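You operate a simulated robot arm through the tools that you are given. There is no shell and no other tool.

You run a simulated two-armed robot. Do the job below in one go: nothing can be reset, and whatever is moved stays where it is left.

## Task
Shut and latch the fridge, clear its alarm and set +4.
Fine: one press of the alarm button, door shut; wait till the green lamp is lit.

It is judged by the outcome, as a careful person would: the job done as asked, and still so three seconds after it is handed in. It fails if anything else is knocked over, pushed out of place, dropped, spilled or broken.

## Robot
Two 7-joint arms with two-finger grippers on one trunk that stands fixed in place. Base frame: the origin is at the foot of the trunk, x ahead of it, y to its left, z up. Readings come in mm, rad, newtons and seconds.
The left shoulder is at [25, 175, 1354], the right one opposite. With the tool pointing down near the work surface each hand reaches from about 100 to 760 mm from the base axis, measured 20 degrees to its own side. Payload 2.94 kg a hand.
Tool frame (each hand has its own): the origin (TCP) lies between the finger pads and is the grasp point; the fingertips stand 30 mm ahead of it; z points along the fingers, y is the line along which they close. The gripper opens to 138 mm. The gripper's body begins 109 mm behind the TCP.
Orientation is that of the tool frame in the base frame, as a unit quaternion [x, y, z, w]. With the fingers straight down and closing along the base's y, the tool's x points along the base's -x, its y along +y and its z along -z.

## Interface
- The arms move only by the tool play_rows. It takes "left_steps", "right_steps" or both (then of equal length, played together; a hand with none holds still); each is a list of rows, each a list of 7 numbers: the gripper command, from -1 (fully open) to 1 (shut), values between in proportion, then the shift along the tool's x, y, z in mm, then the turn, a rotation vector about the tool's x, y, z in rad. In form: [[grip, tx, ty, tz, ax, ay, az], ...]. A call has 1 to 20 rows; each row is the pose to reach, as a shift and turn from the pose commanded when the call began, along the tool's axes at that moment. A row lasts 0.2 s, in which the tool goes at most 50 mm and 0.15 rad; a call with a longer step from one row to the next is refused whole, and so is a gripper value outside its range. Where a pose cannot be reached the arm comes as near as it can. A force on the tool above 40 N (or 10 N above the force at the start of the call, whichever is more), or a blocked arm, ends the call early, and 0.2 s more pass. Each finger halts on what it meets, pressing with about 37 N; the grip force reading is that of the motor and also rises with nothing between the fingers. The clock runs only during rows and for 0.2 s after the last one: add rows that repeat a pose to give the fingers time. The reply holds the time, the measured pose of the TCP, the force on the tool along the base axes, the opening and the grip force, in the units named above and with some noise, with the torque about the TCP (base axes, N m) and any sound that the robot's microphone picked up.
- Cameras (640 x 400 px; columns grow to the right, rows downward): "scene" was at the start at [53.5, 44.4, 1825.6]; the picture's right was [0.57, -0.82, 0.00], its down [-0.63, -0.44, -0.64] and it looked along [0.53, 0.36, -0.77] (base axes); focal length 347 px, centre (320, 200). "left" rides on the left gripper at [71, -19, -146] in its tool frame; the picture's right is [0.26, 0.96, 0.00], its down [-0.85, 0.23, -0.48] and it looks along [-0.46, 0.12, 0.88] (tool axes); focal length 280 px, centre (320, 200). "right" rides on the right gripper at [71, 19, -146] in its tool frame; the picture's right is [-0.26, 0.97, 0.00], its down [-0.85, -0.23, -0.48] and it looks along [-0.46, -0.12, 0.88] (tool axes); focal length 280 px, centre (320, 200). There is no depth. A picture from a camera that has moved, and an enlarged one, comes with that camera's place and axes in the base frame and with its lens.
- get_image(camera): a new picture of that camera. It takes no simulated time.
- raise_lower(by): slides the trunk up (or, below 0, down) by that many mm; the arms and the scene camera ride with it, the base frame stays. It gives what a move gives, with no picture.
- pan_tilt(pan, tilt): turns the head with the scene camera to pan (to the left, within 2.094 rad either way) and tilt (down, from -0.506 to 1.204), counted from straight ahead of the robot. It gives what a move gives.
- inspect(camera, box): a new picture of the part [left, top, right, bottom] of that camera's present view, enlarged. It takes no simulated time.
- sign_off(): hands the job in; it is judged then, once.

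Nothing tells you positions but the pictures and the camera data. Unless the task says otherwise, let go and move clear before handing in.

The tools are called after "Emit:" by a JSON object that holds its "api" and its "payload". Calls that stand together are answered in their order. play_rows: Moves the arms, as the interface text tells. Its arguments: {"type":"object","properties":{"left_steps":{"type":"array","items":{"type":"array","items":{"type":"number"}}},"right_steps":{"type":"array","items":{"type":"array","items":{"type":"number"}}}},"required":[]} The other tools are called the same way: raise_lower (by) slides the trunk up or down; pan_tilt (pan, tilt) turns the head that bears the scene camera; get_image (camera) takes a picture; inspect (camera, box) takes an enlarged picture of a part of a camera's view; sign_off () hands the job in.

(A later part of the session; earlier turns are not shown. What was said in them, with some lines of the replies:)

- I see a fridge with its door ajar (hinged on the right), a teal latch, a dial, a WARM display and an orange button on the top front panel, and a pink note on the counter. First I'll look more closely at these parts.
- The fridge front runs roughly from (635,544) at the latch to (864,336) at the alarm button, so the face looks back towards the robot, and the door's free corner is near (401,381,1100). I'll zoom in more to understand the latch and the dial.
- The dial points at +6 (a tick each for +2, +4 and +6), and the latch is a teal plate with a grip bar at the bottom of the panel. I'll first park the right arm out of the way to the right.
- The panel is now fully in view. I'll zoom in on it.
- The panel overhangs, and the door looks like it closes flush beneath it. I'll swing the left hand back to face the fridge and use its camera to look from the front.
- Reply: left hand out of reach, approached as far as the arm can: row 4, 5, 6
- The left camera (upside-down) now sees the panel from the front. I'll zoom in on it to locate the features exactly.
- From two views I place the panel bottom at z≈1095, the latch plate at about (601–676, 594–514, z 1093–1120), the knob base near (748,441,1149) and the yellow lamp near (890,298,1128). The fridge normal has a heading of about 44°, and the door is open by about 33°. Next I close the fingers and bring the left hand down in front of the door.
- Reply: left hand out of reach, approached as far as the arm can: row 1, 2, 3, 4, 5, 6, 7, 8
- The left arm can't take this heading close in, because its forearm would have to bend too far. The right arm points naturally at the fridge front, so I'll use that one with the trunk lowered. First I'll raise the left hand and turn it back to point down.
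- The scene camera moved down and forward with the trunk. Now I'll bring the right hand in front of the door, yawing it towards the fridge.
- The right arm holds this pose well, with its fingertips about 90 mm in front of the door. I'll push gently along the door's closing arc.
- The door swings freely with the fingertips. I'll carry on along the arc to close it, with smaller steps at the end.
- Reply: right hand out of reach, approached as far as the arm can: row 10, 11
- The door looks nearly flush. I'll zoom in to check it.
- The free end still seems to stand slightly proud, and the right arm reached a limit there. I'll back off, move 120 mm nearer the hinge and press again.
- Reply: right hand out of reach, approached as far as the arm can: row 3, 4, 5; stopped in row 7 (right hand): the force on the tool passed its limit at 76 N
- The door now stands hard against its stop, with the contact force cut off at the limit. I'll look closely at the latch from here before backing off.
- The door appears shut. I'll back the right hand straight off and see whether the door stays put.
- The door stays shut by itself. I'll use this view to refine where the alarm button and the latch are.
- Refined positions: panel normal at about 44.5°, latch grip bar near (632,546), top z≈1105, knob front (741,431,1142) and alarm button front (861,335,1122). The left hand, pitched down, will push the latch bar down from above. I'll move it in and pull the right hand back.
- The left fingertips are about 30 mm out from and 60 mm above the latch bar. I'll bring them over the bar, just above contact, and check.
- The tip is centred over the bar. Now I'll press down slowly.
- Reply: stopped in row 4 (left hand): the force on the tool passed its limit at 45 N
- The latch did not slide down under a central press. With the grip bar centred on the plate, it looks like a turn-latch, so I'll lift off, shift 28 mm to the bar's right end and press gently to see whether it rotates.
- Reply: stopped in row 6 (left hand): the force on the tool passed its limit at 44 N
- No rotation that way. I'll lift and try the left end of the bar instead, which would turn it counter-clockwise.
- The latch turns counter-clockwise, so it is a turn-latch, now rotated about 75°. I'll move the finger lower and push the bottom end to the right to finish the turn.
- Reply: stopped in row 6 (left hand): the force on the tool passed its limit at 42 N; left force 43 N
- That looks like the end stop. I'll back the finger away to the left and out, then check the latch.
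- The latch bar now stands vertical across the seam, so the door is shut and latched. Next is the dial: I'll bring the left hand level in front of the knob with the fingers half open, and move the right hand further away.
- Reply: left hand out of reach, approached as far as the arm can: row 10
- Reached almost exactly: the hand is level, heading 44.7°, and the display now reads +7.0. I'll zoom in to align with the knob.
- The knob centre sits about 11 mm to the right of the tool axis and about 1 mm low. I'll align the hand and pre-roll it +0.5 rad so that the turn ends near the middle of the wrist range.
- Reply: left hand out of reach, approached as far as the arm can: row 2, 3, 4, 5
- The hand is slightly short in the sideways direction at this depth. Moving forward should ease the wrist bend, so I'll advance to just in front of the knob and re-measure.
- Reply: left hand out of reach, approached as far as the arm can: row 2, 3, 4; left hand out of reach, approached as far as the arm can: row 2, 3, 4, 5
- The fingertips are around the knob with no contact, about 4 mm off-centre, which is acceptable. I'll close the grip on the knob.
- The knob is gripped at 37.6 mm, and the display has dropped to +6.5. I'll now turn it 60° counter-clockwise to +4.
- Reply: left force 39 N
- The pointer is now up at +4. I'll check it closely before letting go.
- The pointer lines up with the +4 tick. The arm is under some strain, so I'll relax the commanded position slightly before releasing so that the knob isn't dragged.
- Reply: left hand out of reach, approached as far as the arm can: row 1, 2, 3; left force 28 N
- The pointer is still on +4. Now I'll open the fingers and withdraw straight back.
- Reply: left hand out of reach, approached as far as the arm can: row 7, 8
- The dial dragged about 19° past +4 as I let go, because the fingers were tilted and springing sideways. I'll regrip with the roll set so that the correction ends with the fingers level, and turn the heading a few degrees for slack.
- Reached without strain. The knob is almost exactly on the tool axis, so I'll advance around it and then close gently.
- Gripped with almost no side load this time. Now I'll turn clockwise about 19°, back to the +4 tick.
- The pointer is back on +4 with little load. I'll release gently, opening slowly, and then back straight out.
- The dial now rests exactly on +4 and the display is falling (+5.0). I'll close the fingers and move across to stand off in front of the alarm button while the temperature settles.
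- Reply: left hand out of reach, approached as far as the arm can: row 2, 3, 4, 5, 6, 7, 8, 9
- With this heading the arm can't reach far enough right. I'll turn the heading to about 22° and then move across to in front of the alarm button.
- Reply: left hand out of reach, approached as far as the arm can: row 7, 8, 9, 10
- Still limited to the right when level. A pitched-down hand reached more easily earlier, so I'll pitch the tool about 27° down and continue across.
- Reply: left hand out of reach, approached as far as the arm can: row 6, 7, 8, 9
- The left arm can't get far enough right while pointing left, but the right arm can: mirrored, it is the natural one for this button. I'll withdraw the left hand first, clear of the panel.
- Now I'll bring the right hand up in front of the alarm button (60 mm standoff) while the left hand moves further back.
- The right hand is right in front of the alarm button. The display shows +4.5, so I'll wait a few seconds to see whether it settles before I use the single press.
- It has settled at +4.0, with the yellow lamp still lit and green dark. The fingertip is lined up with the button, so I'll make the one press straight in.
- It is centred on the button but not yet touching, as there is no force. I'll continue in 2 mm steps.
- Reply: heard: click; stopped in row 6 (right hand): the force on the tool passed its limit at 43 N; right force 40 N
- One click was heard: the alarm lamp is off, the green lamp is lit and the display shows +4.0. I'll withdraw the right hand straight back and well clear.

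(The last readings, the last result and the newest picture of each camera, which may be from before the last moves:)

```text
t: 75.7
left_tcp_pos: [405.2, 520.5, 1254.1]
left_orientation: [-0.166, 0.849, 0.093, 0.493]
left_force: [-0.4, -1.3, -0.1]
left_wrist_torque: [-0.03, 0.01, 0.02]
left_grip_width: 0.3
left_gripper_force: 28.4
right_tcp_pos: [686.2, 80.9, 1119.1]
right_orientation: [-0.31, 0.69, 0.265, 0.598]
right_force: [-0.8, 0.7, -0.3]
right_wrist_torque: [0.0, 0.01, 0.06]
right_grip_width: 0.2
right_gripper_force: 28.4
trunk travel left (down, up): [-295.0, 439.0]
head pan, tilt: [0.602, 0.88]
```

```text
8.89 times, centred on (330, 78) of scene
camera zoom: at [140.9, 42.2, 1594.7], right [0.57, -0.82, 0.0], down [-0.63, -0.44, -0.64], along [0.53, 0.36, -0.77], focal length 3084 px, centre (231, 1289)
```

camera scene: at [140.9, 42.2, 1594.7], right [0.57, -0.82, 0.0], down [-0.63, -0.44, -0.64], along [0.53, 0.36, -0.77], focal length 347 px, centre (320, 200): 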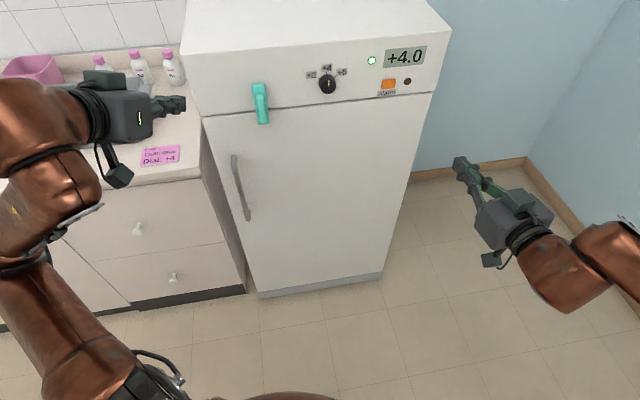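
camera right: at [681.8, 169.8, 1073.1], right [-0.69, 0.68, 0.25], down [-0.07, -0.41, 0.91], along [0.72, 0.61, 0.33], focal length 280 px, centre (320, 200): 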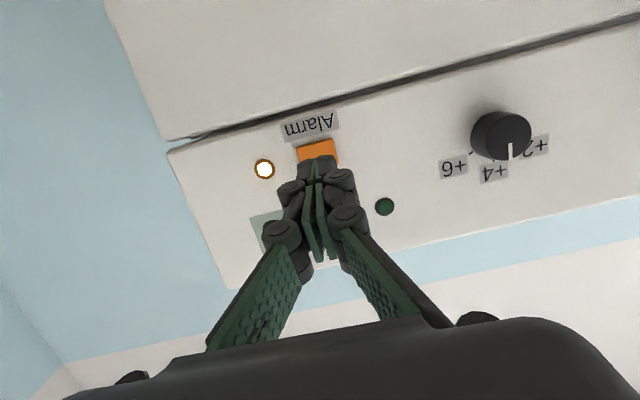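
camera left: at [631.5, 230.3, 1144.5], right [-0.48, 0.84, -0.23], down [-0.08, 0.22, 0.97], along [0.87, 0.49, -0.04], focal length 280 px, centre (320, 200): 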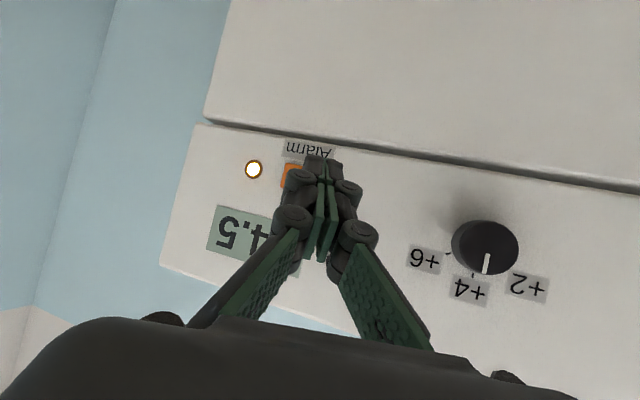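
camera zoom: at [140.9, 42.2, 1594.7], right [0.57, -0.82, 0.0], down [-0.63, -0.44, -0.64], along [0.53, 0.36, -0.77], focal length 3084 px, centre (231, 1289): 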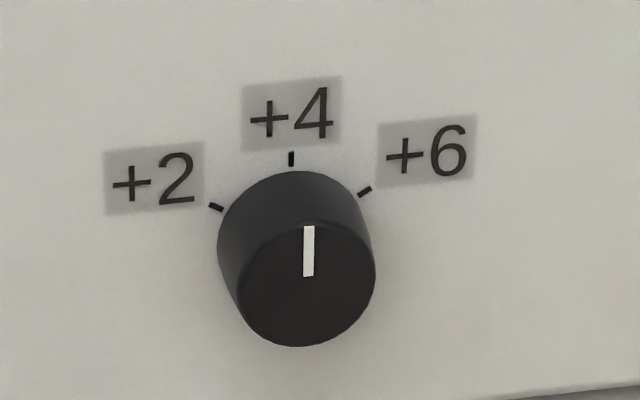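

Everything reads right: door shut, latch vertical, dial on +4, display +4.0, green lamp lit and alarm lamp off. I'll hold for a few seconds to make sure it stays that way.

Emit:
{"api": "play_rows", "payload": {"right_steps": [[1, 0, 0, 0, 0, 0, 0], [1, 0, 0, 0, 0, 0, 0], [1, 0, 0, 0, 0, 0, 0], [1, 0, 0, 0, 0, 0, 0], [1, 0, 0, 0, 0, 0, 0], [1, 0, 0, 0, 0, 0, 0], [1, 0, 0, 0, 0, 0, 0], [1, 0, 0, 0, 0, 0, 0], [1, 0, 0, 0, 0, 0, 0], [1, 0, 0, 0, 0, 0, 0], [1, 0, 0, 0, 0, 0, 0], [1, 0, 0, 0, 0, 0, 0], [1, 0, 0, 0, 0, 0, 0], [1, 0, 0, 0, 0, 0, 0], [1, 0, 0, 0, 0, 0, 0], [1, 0, 0, 0, 0, 0, 0], [1, 0, 0, 0, 0, 0, 0], [1, 0, 0, 0, 0, 0, 0], [1, 0, 0, 0, 0, 0, 0], [1, 0, 0, 0, 0, 0, 0]]}}

Emit:
{"api": "get_image", "payload": {"camera": "scene"}}

Emit:
{"api": "inspect", "payload": {"camera": "scene", "box": [190, 30, 460, 200]}}

```text
t: 79.9
left_tcp_pos: [405.2, 522.6, 1252.6]
left_orientation: [-0.167, 0.849, 0.094, 0.493]
left_force: [0.2, 0.7, 0.1]
left_wrist_torque: [-0.01, 0.02, -0.02]
left_grip_width: 0.1
left_gripper_force: 28.1
right_tcp_pos: [687.3, 82.2, 1118.7]
right_orientation: [-0.31, 0.69, 0.266, 0.598]
right_force: [-0.1, -0.3, -0.6]
right_wrist_torque: [-0.01, -0.03, -0.01]
right_grip_width: 0.0
right_gripper_force: 28.3
trunk travel left (down, up): [-295.0, 439.0]
head pan, tilt: [0.602, 0.88]
```

```text
taken
camera scene: at [141.2, 43.9, 1594.5], right [0.57, -0.82, 0.0], down [-0.63, -0.44, -0.64], along [0.53, 0.36, -0.77], focal length 347 px, centre (320, 200)
```

scene: 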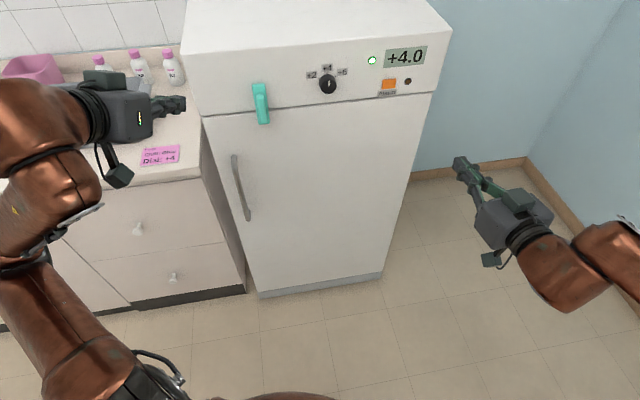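

```text
2.35 times, centred on (325, 115) of scene
camera zoom: at [141.2, 43.9, 1594.5], right [0.57, -0.82, 0.0], down [-0.63, -0.44, -0.64], along [0.53, 0.36, -0.77], focal length 816 px, centre (308, 400)
```

zoom: 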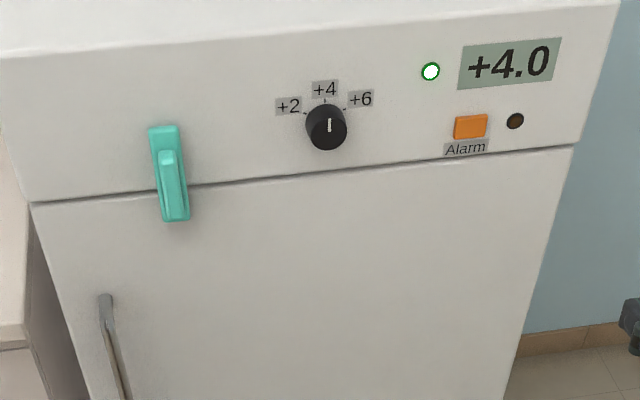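

The state held for over four seconds: door shut, latch turned across the seam, dial on +4, display +4.0, green lamp lit and alarm off. Both hands are clear and nothing else has been moved, so I'm handing in.

Emit:
{"api": "sign_off", "payload": {}}

```text
The job is handed in.
```

The fridge is shut and latched, its alarm is cleared, and the dial is set to +4. I handed the job in after watching it stay that way for just over four seconds.

- **Door and latch:** The door is against its stop, and the teal latch is turned to vertical across the seam.
- **Dial:** The dial slipped about 19° past +4 towards +2 when I first let go. I gripped it again and turned it back, and it now sits on the +4 mark.
- **Alarm:** I waited until the display reached +4.0 with the door shut, then pressed the button once. One click was heard, the alarm lamp went out and the green lamp came on.

Both hands are clear of the fridge, and I saw nothing else moved or knocked over.
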